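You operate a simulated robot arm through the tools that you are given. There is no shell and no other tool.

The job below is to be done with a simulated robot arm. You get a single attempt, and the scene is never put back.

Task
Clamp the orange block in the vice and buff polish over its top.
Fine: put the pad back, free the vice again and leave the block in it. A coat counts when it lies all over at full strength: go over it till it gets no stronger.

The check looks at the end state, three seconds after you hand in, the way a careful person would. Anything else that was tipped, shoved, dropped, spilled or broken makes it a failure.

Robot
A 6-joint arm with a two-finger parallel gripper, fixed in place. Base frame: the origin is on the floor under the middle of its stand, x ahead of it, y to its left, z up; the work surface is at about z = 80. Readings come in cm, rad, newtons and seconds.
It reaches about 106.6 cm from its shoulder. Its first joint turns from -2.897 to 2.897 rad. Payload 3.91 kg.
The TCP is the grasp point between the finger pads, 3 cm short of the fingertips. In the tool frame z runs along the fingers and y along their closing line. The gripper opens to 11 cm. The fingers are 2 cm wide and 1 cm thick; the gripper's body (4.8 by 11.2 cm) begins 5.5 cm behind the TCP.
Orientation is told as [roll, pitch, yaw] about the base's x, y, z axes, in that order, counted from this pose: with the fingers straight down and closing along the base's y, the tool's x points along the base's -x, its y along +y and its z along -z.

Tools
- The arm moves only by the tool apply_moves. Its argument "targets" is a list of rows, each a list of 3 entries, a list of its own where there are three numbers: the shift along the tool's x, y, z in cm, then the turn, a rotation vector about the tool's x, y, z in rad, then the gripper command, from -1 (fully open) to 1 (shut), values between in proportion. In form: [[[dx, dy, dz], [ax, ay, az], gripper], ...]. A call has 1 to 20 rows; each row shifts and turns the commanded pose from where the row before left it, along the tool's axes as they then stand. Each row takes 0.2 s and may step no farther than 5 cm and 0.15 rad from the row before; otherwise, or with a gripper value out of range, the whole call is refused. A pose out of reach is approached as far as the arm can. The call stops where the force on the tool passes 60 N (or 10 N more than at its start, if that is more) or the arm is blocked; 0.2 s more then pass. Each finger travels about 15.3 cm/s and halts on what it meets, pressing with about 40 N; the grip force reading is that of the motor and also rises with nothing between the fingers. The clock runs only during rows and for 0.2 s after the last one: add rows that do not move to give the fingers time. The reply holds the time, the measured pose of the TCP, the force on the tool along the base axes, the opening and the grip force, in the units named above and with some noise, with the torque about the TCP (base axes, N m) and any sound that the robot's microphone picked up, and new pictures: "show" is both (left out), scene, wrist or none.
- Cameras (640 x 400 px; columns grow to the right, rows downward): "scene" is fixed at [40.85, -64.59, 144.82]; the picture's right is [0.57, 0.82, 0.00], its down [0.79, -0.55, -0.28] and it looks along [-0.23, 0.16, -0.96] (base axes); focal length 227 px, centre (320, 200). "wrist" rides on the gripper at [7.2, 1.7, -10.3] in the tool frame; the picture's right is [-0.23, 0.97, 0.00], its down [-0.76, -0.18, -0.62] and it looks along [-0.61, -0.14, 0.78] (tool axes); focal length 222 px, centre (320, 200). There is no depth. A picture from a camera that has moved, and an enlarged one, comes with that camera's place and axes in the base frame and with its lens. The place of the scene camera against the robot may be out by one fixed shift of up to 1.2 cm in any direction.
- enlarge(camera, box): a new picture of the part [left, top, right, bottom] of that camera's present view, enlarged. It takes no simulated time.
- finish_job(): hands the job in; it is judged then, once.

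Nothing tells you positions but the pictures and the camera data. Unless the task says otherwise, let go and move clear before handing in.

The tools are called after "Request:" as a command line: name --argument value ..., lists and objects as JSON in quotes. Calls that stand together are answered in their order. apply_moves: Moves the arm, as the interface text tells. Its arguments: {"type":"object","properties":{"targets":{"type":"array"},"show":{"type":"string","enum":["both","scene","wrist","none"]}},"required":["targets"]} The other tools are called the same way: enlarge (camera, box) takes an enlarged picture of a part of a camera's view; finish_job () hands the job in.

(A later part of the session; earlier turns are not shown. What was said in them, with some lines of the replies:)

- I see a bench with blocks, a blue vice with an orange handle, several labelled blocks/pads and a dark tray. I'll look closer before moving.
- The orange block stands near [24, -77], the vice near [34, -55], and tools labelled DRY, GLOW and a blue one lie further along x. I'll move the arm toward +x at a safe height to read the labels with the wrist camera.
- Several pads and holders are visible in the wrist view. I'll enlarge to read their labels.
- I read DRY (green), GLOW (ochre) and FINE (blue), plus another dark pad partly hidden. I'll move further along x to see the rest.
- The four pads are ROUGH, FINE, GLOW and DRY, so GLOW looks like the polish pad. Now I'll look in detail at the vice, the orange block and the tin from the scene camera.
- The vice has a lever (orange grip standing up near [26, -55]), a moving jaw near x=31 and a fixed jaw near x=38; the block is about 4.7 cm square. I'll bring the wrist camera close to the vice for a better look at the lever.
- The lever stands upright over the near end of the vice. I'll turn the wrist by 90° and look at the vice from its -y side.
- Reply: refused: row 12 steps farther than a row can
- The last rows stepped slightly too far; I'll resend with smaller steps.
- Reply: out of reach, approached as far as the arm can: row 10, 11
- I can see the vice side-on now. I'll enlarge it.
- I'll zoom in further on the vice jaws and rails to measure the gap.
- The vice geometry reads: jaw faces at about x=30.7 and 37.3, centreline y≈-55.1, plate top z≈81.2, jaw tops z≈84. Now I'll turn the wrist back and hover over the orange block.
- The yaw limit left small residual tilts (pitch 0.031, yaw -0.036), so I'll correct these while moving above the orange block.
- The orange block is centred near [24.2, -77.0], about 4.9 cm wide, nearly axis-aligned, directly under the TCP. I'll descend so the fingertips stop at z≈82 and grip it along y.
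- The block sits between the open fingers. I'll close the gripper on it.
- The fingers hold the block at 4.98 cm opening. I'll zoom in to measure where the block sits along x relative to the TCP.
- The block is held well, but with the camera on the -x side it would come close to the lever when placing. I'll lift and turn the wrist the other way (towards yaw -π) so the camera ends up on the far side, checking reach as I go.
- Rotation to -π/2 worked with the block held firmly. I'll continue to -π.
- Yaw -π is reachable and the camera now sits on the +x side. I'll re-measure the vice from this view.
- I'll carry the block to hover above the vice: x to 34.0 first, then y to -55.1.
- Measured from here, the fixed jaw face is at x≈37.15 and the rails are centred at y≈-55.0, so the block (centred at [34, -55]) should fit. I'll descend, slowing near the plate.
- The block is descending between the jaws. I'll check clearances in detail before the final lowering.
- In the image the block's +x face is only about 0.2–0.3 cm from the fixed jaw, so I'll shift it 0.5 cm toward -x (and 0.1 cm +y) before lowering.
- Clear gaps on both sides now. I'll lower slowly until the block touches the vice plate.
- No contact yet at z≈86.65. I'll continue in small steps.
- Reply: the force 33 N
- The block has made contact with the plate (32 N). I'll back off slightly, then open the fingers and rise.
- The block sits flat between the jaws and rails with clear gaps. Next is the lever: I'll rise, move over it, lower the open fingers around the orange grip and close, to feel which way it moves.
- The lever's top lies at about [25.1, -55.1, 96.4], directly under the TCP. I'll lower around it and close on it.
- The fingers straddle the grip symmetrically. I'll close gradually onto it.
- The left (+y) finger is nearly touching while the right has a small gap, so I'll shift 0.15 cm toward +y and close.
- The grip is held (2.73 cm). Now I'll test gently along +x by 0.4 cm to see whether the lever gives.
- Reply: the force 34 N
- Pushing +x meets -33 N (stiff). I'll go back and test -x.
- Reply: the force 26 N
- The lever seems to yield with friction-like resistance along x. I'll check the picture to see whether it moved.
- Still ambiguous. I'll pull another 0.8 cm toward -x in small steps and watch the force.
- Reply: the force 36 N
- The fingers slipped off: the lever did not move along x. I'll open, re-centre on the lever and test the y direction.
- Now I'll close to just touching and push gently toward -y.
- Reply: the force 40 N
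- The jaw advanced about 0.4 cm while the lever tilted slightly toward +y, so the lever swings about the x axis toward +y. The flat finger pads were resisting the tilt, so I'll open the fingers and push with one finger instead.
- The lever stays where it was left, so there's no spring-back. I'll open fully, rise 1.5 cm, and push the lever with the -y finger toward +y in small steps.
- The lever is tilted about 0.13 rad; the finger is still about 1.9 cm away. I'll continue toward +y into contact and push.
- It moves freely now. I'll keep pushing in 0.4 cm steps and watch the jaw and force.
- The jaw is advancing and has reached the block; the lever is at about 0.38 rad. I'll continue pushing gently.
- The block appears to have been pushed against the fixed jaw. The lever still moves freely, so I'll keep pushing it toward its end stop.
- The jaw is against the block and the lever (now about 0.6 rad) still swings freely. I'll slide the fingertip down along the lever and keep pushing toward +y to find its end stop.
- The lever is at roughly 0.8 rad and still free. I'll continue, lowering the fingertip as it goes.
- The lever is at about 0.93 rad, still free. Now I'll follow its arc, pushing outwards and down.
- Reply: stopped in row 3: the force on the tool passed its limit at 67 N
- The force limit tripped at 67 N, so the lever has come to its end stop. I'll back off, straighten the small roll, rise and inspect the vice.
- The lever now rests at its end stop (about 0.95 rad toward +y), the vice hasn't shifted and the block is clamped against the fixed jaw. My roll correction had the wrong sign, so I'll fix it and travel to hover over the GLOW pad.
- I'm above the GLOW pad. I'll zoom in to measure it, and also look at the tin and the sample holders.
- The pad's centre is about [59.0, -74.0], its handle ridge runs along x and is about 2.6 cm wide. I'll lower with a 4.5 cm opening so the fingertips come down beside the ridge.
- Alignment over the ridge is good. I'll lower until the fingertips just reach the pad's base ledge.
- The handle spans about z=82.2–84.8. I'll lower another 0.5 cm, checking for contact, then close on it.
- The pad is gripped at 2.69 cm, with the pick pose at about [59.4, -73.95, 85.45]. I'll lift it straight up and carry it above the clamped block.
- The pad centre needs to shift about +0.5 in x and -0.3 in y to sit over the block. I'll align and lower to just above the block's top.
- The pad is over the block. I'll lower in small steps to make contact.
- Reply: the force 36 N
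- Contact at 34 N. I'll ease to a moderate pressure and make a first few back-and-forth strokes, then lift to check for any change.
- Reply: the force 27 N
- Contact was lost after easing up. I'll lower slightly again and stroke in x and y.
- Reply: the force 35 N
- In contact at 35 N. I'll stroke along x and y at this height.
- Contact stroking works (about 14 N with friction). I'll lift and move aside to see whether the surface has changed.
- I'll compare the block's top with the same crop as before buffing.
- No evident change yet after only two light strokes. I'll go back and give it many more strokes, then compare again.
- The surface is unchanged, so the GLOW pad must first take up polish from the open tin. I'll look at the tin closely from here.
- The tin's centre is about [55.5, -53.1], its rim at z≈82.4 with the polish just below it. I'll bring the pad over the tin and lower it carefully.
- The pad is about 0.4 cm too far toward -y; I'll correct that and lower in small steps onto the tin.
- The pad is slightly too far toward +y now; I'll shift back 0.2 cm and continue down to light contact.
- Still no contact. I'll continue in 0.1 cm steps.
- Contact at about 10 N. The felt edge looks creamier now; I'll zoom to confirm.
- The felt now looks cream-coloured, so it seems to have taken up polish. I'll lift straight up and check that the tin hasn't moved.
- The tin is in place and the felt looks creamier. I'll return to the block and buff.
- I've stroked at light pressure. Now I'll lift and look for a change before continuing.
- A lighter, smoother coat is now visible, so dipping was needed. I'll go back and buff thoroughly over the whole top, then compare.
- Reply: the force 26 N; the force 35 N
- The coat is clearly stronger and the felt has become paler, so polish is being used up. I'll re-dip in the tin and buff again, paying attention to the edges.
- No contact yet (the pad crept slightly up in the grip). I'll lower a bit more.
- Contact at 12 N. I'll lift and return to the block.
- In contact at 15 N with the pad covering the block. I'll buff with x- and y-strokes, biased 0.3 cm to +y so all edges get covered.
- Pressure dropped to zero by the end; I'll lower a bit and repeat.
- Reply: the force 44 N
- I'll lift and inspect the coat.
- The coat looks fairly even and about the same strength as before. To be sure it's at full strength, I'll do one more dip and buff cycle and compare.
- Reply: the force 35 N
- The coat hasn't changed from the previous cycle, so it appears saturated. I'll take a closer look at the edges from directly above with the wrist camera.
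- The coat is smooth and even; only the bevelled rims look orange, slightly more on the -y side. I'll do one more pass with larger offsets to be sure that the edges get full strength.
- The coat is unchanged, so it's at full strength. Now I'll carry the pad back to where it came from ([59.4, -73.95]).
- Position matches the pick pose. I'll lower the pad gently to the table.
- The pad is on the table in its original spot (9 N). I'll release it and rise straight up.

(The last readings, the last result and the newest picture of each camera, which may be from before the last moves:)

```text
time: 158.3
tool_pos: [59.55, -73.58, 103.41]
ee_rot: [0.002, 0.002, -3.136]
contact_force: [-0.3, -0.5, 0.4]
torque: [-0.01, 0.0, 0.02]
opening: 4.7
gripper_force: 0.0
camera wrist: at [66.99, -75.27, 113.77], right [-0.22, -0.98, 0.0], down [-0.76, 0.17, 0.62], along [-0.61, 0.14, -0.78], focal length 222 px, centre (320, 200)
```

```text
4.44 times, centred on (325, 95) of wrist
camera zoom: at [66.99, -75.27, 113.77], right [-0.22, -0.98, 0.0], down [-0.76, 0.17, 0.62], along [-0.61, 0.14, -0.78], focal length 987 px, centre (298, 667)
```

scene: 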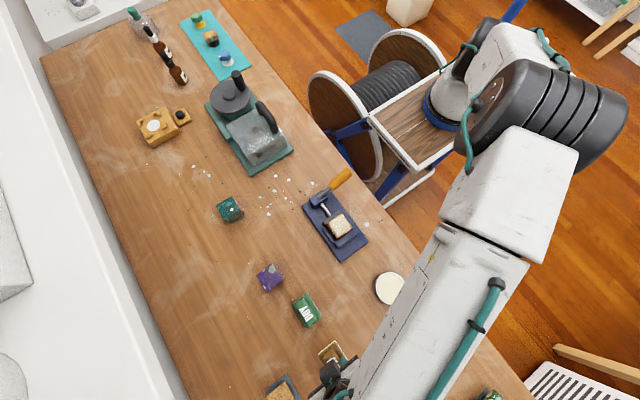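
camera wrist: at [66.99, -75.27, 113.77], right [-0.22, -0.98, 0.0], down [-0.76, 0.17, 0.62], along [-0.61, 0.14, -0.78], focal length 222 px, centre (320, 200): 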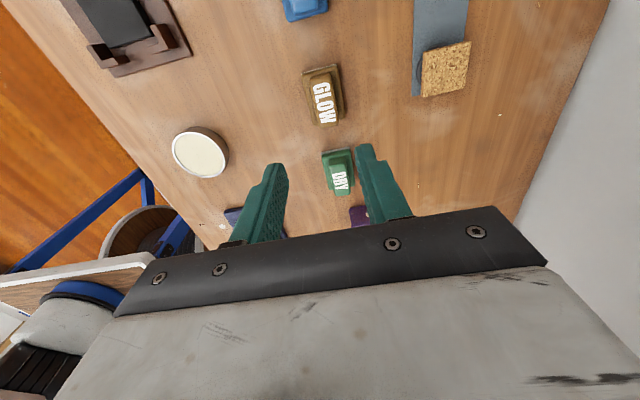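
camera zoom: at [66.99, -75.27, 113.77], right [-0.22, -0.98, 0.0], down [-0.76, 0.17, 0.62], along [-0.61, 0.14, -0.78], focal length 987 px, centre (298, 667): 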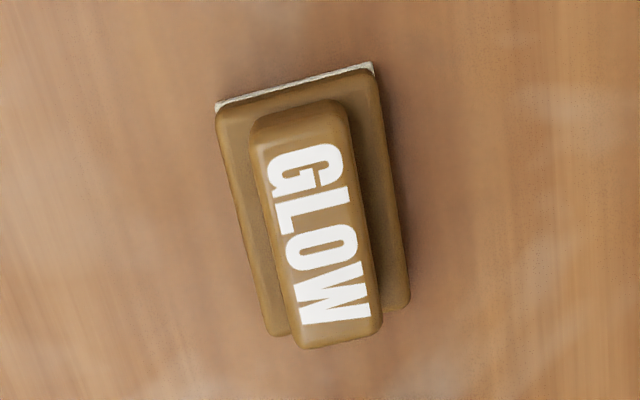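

The pad is back exactly in place. Next I'll free the vice: I'll go over the lever with the fingers open and push it back upright with the +y finger.

Request:
apply_moves --targets '[[[-3.43, -2.645, 0], [0, 0, 0], -1], [[-3.43, -2.645, 0], [0, 0, 0], -1], [[-3.43, -2.645, 0], [0, 0, 0], -1], [[-3.43, -2.645, 0], [0, 0, 0], -1], [[-3.43, -2.645, 0], [0, 0, 0], -1], [[-3.43, -2.645, 0], [0, 0, 0], -1], [[-3.43, -2.645, 0], [0, 0, 0], -1], [[-3.43, -2.645, 0], [0, 0, 0], -1], [[-3.43, -2.645, 0], [0, 0, 0], -1], [[-3.43, -2.645, 0], [0, 0, 0], -1], [[0, 0, 0], [0, 0, 0], -1]]' --show "both"

Request:
enlarge --camera "wrist" --box '[200, 0, 480, 230]'

```text
time: 160.7
tool_pos: [25.03, -47.64, 102.94]
ee_rot: [0.001, 0.001, -3.137]
contact_force: [-0.3, 0.3, -0.5]
torque: [0.01, -0.02, 0.02]
opening: 11.01
gripper_force: 0.2
camera wrist: at [32.45, -49.33, 113.32], right [-0.22, -0.98, 0.0], down [-0.76, 0.17, 0.62], along [-0.61, 0.14, -0.78], focal length 222 px, centre (320, 200)
```

scene: 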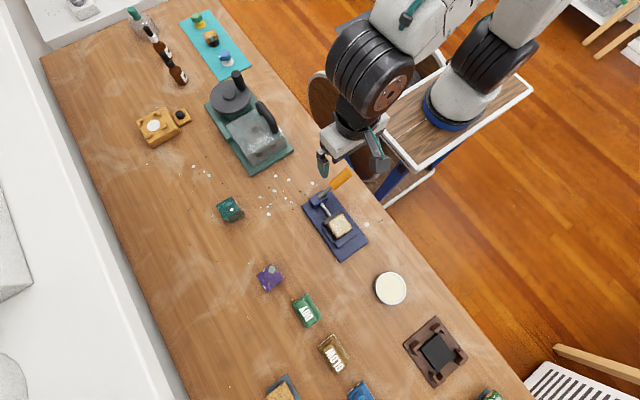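
wrist: 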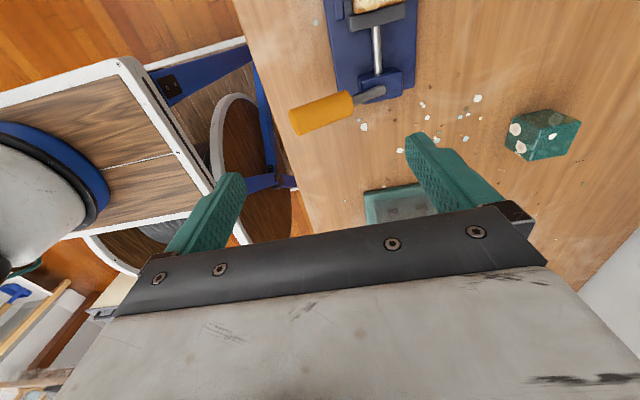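

```text
1.74 times, centred on (340, 115) of wrist
camera zoom: at [32.45, -49.33, 113.32], right [-0.22, -0.98, 0.0], down [-0.76, 0.17, 0.62], along [-0.61, 0.14, -0.78], focal length 386 px, centre (285, 348)
```

zoom: 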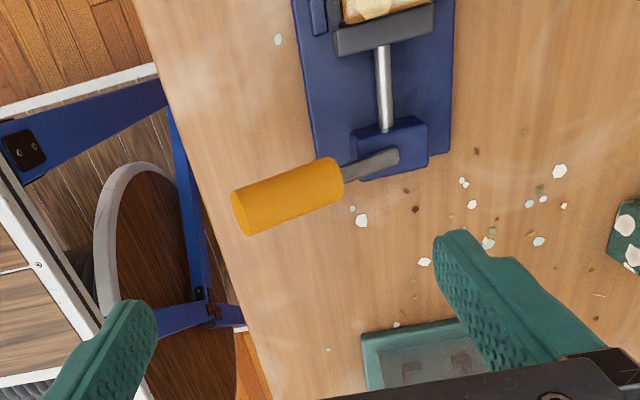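

The lever end is at about y=-44.9, z=90.2; the +y finger will come down beyond it. I'll lower to TCP z≈90.6.

Request:
apply_moves --targets '[[[0, 0, 4.5], [0, 0, 0], -1], [[0, 0, 4.5], [0, 0, 0], -1], [[0, 0, 2.4], [0, 0, 0], -1], [[0, 0, 1], [0, 0, 0], -1], [[0, 0, 0], [0, 0, 0], -1]]' --show "wrist"

```text
time: 161.9
tool_pos: [24.85, -47.66, 90.53]
ee_rot: [0.001, 0.0, -3.136]
contact_force: [0.5, 0.4, -0.2]
torque: [-0.01, -0.04, -0.03]
opening: 11.01
gripper_force: 0.0
camera wrist: at [32.29, -49.35, 100.81], right [-0.22, -0.98, 0.0], down [-0.76, 0.17, 0.62], along [-0.61, 0.14, -0.78], focal length 222 px, centre (320, 200)
```

wrist: 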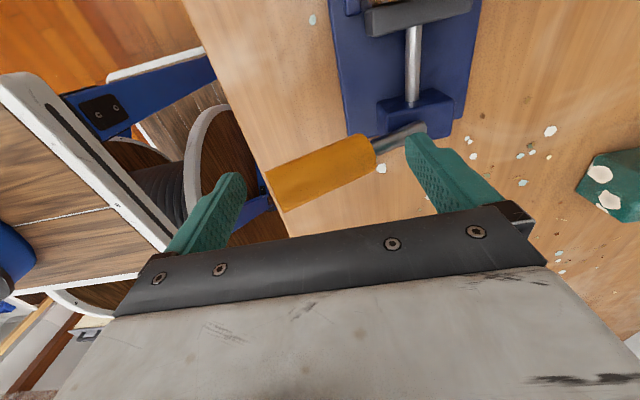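

Now I'll push toward -y with the +y finger in small steps, raising slightly as the lever comes up.

Request:
apply_moves --targets '[[[0, 0.6, 0], [0, 0, 0], -1], [[0, 0.6, 0], [0, 0, 0], -1], [[0, 0.4, 0], [0, 0, 0], -1], [[0, 0.4, 0], [0, 0, 0], -1], [[0, 0.4, 0], [0, 0, 0], -1], [[0, 0.4, 0], [0, 0, 0], -1], [[0, 0.4, 0], [0, 0, 0], -1], [[0, 0, 0], [0, 0, 0], -1]]' --show "wrist"

```text
time: 163.7
tool_pos: [24.89, -51.03, 90.48]
ee_rot: [0.002, -0.001, -3.135]
contact_force: [0.2, -0.1, 0.3]
torque: [-0.02, 0.01, -0.03]
opening: 10.99
gripper_force: 0.0
camera wrist: at [32.35, -52.68, 100.88], right [-0.22, -0.98, 0.0], down [-0.76, 0.17, 0.62], along [-0.61, 0.14, -0.78], focal length 222 px, centre (320, 200)
```

wrist: 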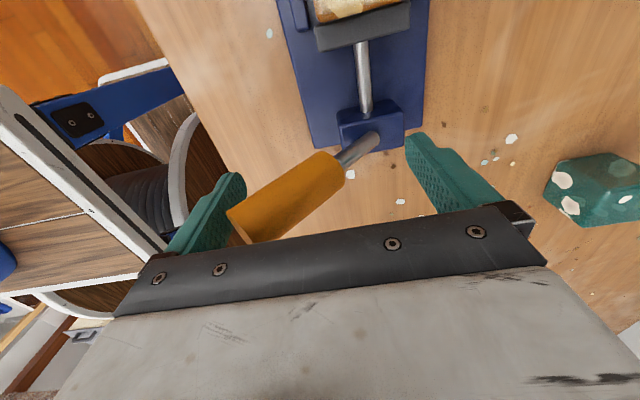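

The lever is coming back freely. I'll continue, rising a little.

Request:
apply_moves --targets '[[[0, 0.4, -0.3], [0, 0, 0], -1], [[0, 0.4, -0.3], [0, 0, 0], -1], [[0, 0.4, -0.3], [0, 0, 0], -1], [[0, 0.4, -0.2], [0, 0, 0], -1], [[0, 0.4, -0.2], [0, 0, 0], -1], [[0, 0.4, -0.2], [0, 0, 0], -1], [[0, 0.4, 0], [0, 0, 0], -1], [[0, 0.4, 0], [0, 0, 0], -1], [[0, 0, 0], [0, 0, 0], -1]]' --show "wrist"

```text
time: 165.7
tool_pos: [24.91, -54.09, 92.14]
ee_rot: [0.001, -0.001, -3.139]
contact_force: [0.6, -0.2, -1.1]
torque: [0.01, 0.0, 0.04]
opening: 11.02
gripper_force: 0.1
camera wrist: at [32.41, -55.78, 102.38], right [-0.22, -0.98, 0.0], down [-0.76, 0.17, 0.62], along [-0.61, 0.14, -0.78], focal length 222 px, centre (320, 200)
```

wrist: 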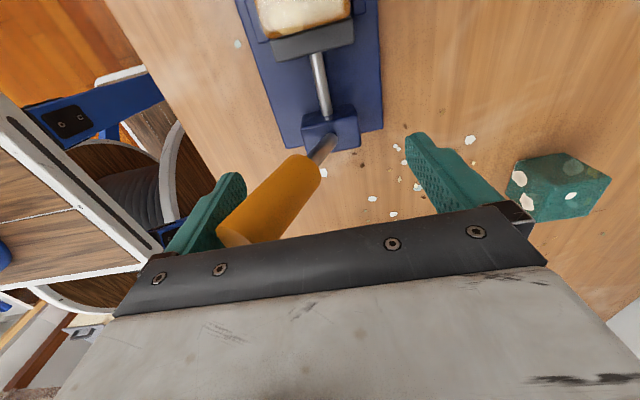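

Request:
apply_moves --targets '[[[0, 0.4, 0], [0, 0, 0], -1], [[0, 0.4, 0], [0, 0, 0], -1], [[0, 0.4, 0], [0, 0, 0], -1], [[0, 0.4, 0], [0, 0, 0], -1], [[0, 0.4, 0], [0, 0, 0], -1], [[0, 0.4, 0], [0, 0, 0], -1], [[0, 0.4, 0], [0, 0, 0], -1], [[0, 0.4, 0], [0, 0, 0], -1], [[0, 0, 0], [0, 0, 0], -1]]' --show "both"

Request:
enlarge --camera "wrist" --box '[180, 0, 420, 240]'

```text
time: 167.7
tool_pos: [24.9, -57.1, 92.17]
ee_rot: [0.002, 0.0, -3.135]
contact_force: [5.9, 5.1, 23.2]
torque: [0.87, 0.31, -0.29]
opening: 11.0
gripper_force: 0.0
camera wrist: at [32.39, -58.96, 102.53], right [-0.22, -0.98, 0.0], down [-0.76, 0.17, 0.62], along [-0.61, 0.14, -0.78], focal length 222 px, centre (320, 200)
```

scene: 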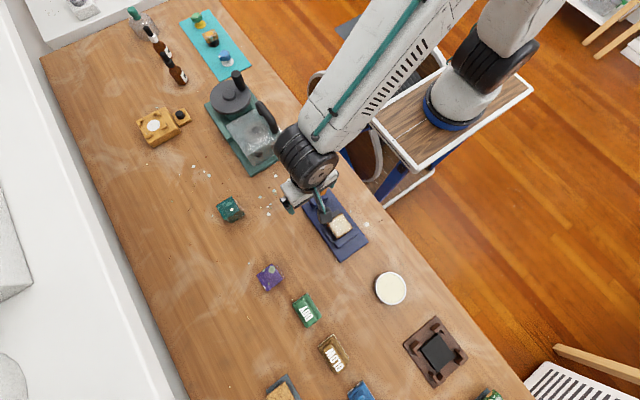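
wrist: 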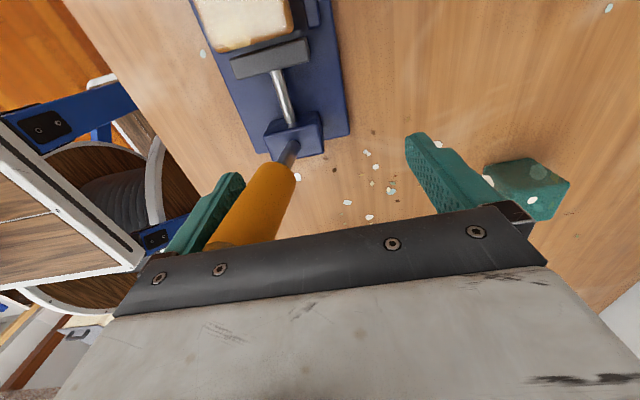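

```text
1.67 times, centred on (300, 120) of wrist
camera zoom: at [32.39, -58.96, 102.53], right [-0.22, -0.98, 0.0], down [-0.76, 0.17, 0.62], along [-0.61, 0.14, -0.78], focal length 370 px, centre (353, 333)
```

zoom: 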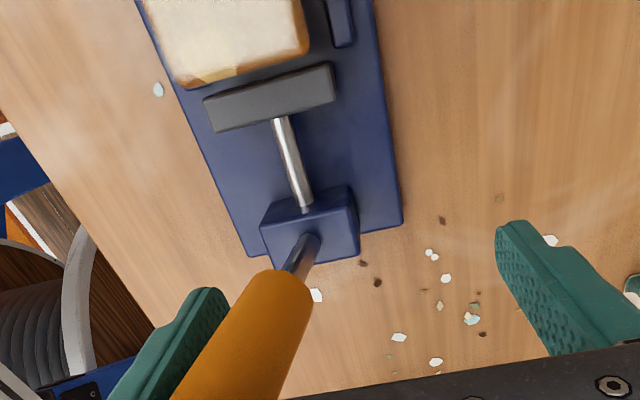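

The jaw is retracting. The lever's top seems to be touching the gripper body (23 N upward), so I'll rise 1.5 cm before continuing.

Request:
apply_moves --targets '[[[0, -0.2, -0.8], [0, 0, 0], -1], [[0, 0, -0.9], [0, 0, 0], -1], [[0, 0, 0], [0, 0, 0], -1]]' --show "wrist"

```text
time: 168.5
tool_pos: [24.97, -57.04, 93.8]
ee_rot: [-0.004, -0.001, -3.136]
contact_force: [-0.2, 0.4, -0.2]
torque: [0.04, -0.01, 0.0]
opening: 11.04
gripper_force: 0.1
camera wrist: at [32.35, -58.75, 104.08], right [-0.22, -0.98, 0.0], down [-0.76, 0.17, 0.62], along [-0.61, 0.14, -0.78], focal length 222 px, centre (320, 200)
```

wrist: 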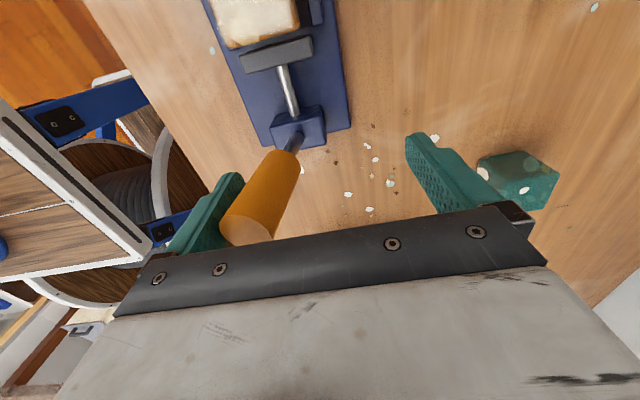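

The lever is at about 0.15 rad. I'll push the last part in small steps and watch for the stop.

Request:
apply_moves --targets '[[[0, 0.3, 0], [0, 0, 0], -1], [[0, 0.3, 0], [0, 0, 0], -1], [[0, 0.3, 0], [0, 0, 0], -1], [[0, 0.3, 0], [0, 0, 0], -1], [[0, 0, 0], [0, 0, 0], -1]]' --show "wrist"

```text
time: 169.7
tool_pos: [25.02, -58.18, 93.68]
ee_rot: [0.001, 0.001, -3.138]
contact_force: [0.1, -0.1, 0.0]
torque: [0.0, -0.04, -0.02]
opening: 11.02
gripper_force: 0.1
camera wrist: at [32.4, -59.9, 104.06], right [-0.22, -0.98, 0.0], down [-0.76, 0.17, 0.62], along [-0.61, 0.14, -0.78], focal length 222 px, centre (320, 200)
```

wrist: 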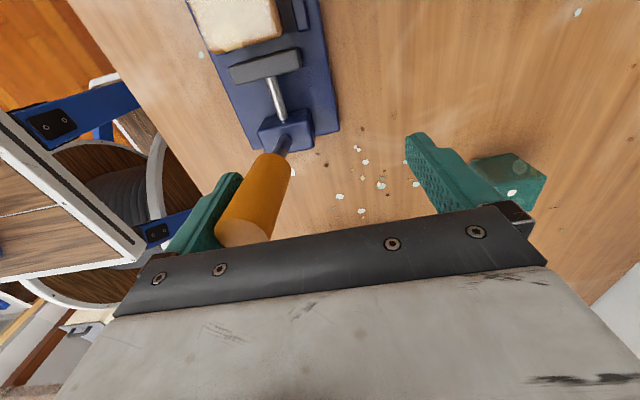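

Request:
apply_moves --targets '[[[0, 0.25, 0], [0, 0, 0], -1], [[0, 0.25, 0], [0, 0, 0], -1], [[0, 0.25, 0], [0, 0, 0], -1], [[0, 0, 0], [0, 0, 0], -1]]' --show "none"

```text
time: 170.7
tool_pos: [24.99, -59.04, 93.71]
ee_rot: [0.001, 0.002, -3.136]
contact_force: [0.5, 0.2, 0.5]
torque: [-0.02, 0.02, 0.04]
opening: 11.01
gripper_force: 0.1
```

Request:
apply_moves --targets '[[[0, 0.15, 0], [0, 0, 0], -1], [[0, 0.15, 0], [0, 0, 0], -1], [[0, 0, 0], [0, 0, 0], -1]]' --show "wrist"

Request:
enlarge --camera "wrist" --box '[180, 0, 420, 240]'

```text
time: 171.5
tool_pos: [24.96, -59.13, 93.81]
ee_rot: [-0.003, -0.001, -3.135]
contact_force: [-2.2, 15.1, -4.6]
torque: [-0.16, 0.02, 0.1]
opening: 11.0
gripper_force: 0.7
camera wrist: at [32.39, -60.88, 104.14], right [-0.22, -0.98, 0.0], down [-0.76, 0.17, 0.62], along [-0.61, 0.14, -0.78], focal length 222 px, centre (320, 200)
```

wrist: 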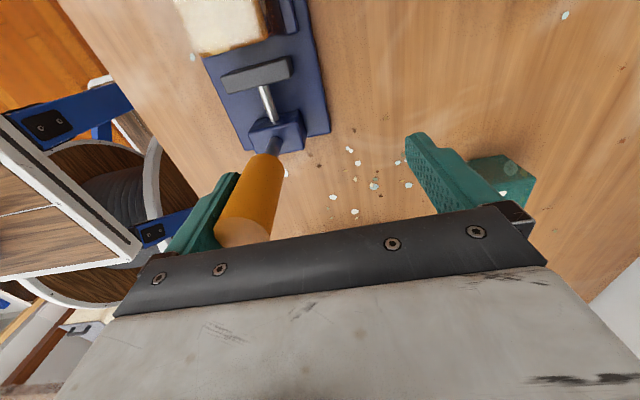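

```text
1.67 times, centred on (300, 120) of wrist
camera zoom: at [32.39, -60.88, 104.14], right [-0.22, -0.98, 0.0], down [-0.76, 0.17, 0.62], along [-0.61, 0.14, -0.78], focal length 370 px, centre (353, 333)
```

zoom: 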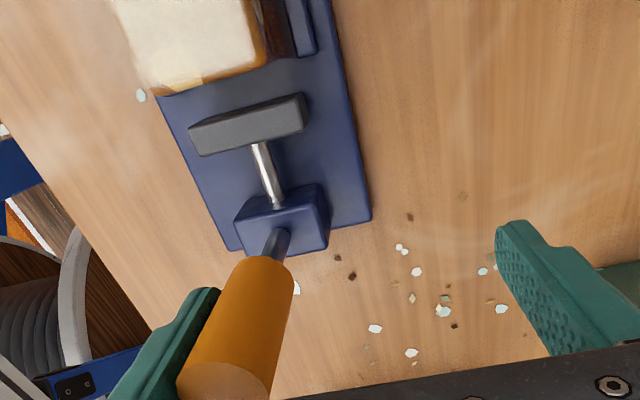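

The lever hit its upright stop (15 N) and the jaw is fully retracted. I'll back off, rise clear, and move the arm aside for a final check.

Request:
apply_moves --targets '[[[0, -0.8, 0], [0, 0, 0], -1], [[0, -1.2, -1], [0, 0, 0], -1], [[0, 0, -4], [0, 0, 0], -1], [[0, 0, -5], [0, 0, 0], -1], [[0, 0, -3], [0, 0, 0], -1], [[4.5, 0, 0], [0, 0, 0], -1], [[4.5, 0, 0], [0, 0, 0], -1], [[4.5, 0, 0], [0, 0, 0], -1], [[4.5, 0, 0], [0, 0, 0], -1], [[4.5, 0, 0], [0, 0, 0], -1], [[4.5, 0, 0], [0, 0, 0], -1], [[0, 0, 0], [0, 0, 0], -1]]' --show "both"

Request:
enlarge --camera "scene" --box '[290, 160, 390, 270]'

Request:
enlarge --camera "scene" --box '[326, 211, 354, 239]'

Request:
enlarge --camera "scene" --box '[240, 260, 500, 400]'

```text
time: 174.1
tool_pos: [52.05, -56.93, 106.85]
ee_rot: [0.0, 0.0, -3.137]
contact_force: [0.2, -0.3, -0.3]
torque: [0.03, 0.06, -0.01]
opening: 11.03
gripper_force: 0.0
camera wrist: at [59.47, -58.62, 117.18], right [-0.22, -0.98, 0.0], down [-0.76, 0.17, 0.62], along [-0.61, 0.14, -0.78], focal length 222 px, centre (320, 200)
```

scene: 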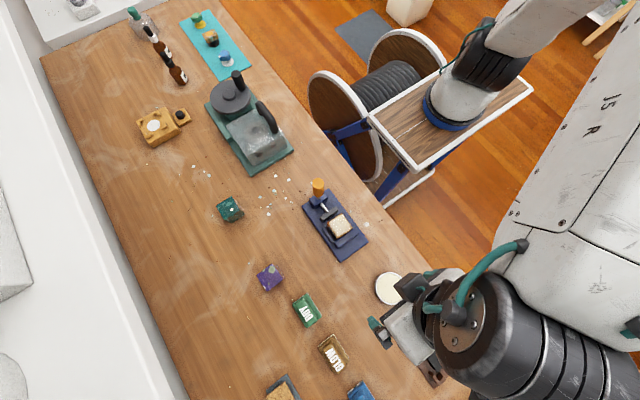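
wrist: 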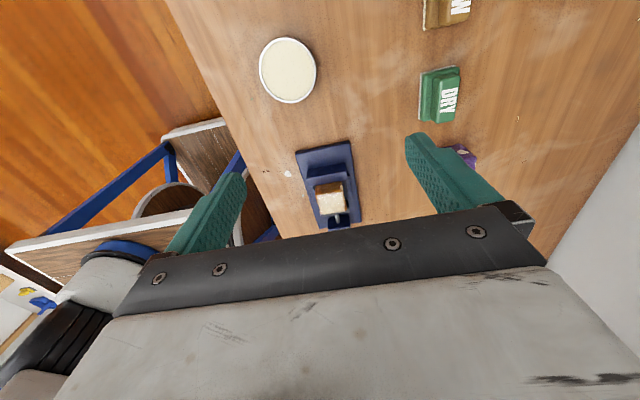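

```text
3.64 times, centred on (340, 215) of scene
camera zoom: at [40.85, -64.59, 144.82], right [0.57, 0.82, 0.0], down [0.79, -0.55, -0.28], along [-0.23, 0.16, -0.96], focal length 827 px, centre (247, 146)
```

zoom: 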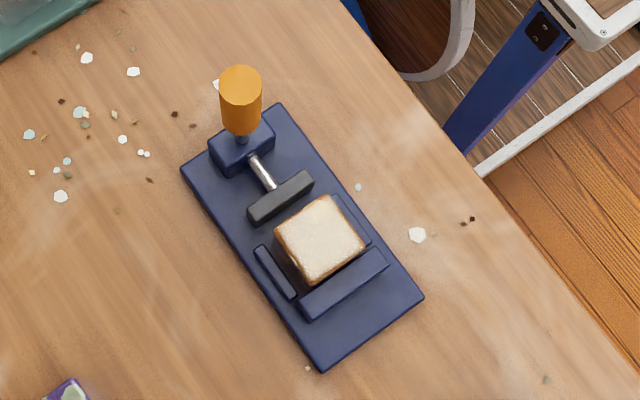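

```text
14.29 times, centred on (340, 225) of scene
camera zoom: at [40.85, -64.59, 144.82], right [0.57, 0.82, 0.0], down [0.79, -0.55, -0.28], along [-0.23, 0.16, -0.96], focal length 3249 px, centre (34, -157)
```

zoom: 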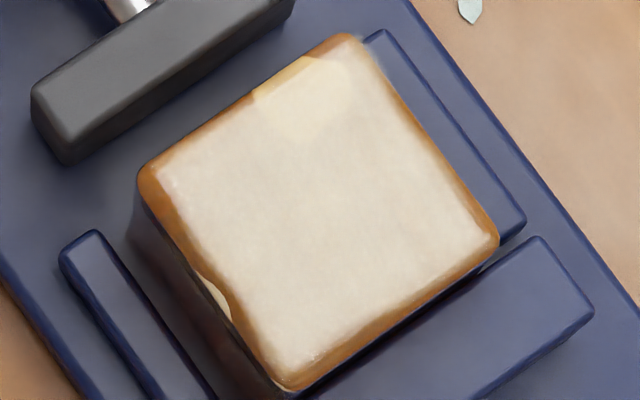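

```text
2.46 times, centred on (370, 330) of scene
camera zoom: at [40.85, -64.59, 144.82], right [0.57, 0.82, 0.0], down [0.79, -0.55, -0.28], along [-0.23, 0.16, -0.96], focal length 560 px, centre (197, -120)
```

zoom: 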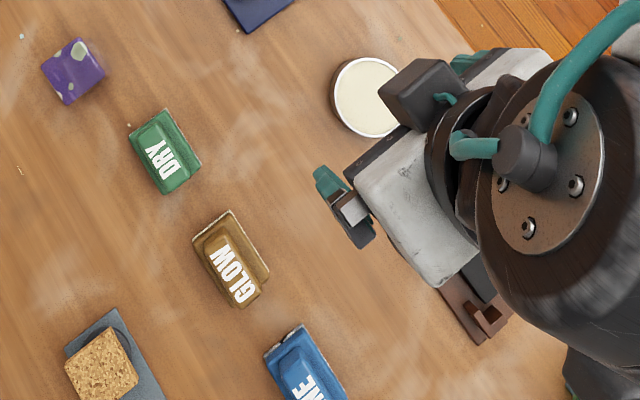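

Everything checks out: the coat is even and saturated, the GLOW pad is back in its spot, and the lever is upright with the jaw retracted. The block stays in the vice, and the tin and vice haven't moved. The arm is clear and empty, so I'm handing in.

Request:
finish_job

```text
The job is handed in.
```

I clamped the orange block in the vice, polished its top with the GLOW pad, and handed the job in.

- **Polish:** Buffing with the GLOW pad alone left no coat, so I dipped it in the open polish tin. I dipped and buffed three times. After the third time, and a last extra pass over the edges, the coat looked no stronger than before. It covers the whole top evenly; only the rounded edges still look orange.
- **Pad:** It is back in its original spot, measured to within about a millimetre of where I picked it up.
- **Vice:** The lever is upright against its stop, the jaw is fully drawn back, and the block is still in the vice.
- **Everything else:** In the last pictures the vice, the tin and the nearby pads stood where they started. Nothing looked tipped, dropped or spilled. The gripper is empty and the arm is clear.

While I was finding which way the lever moves, the gripper slipped off its grip once. At the end of clamping the push briefly hit the force limit, at 67 N. Neither moved the vice.
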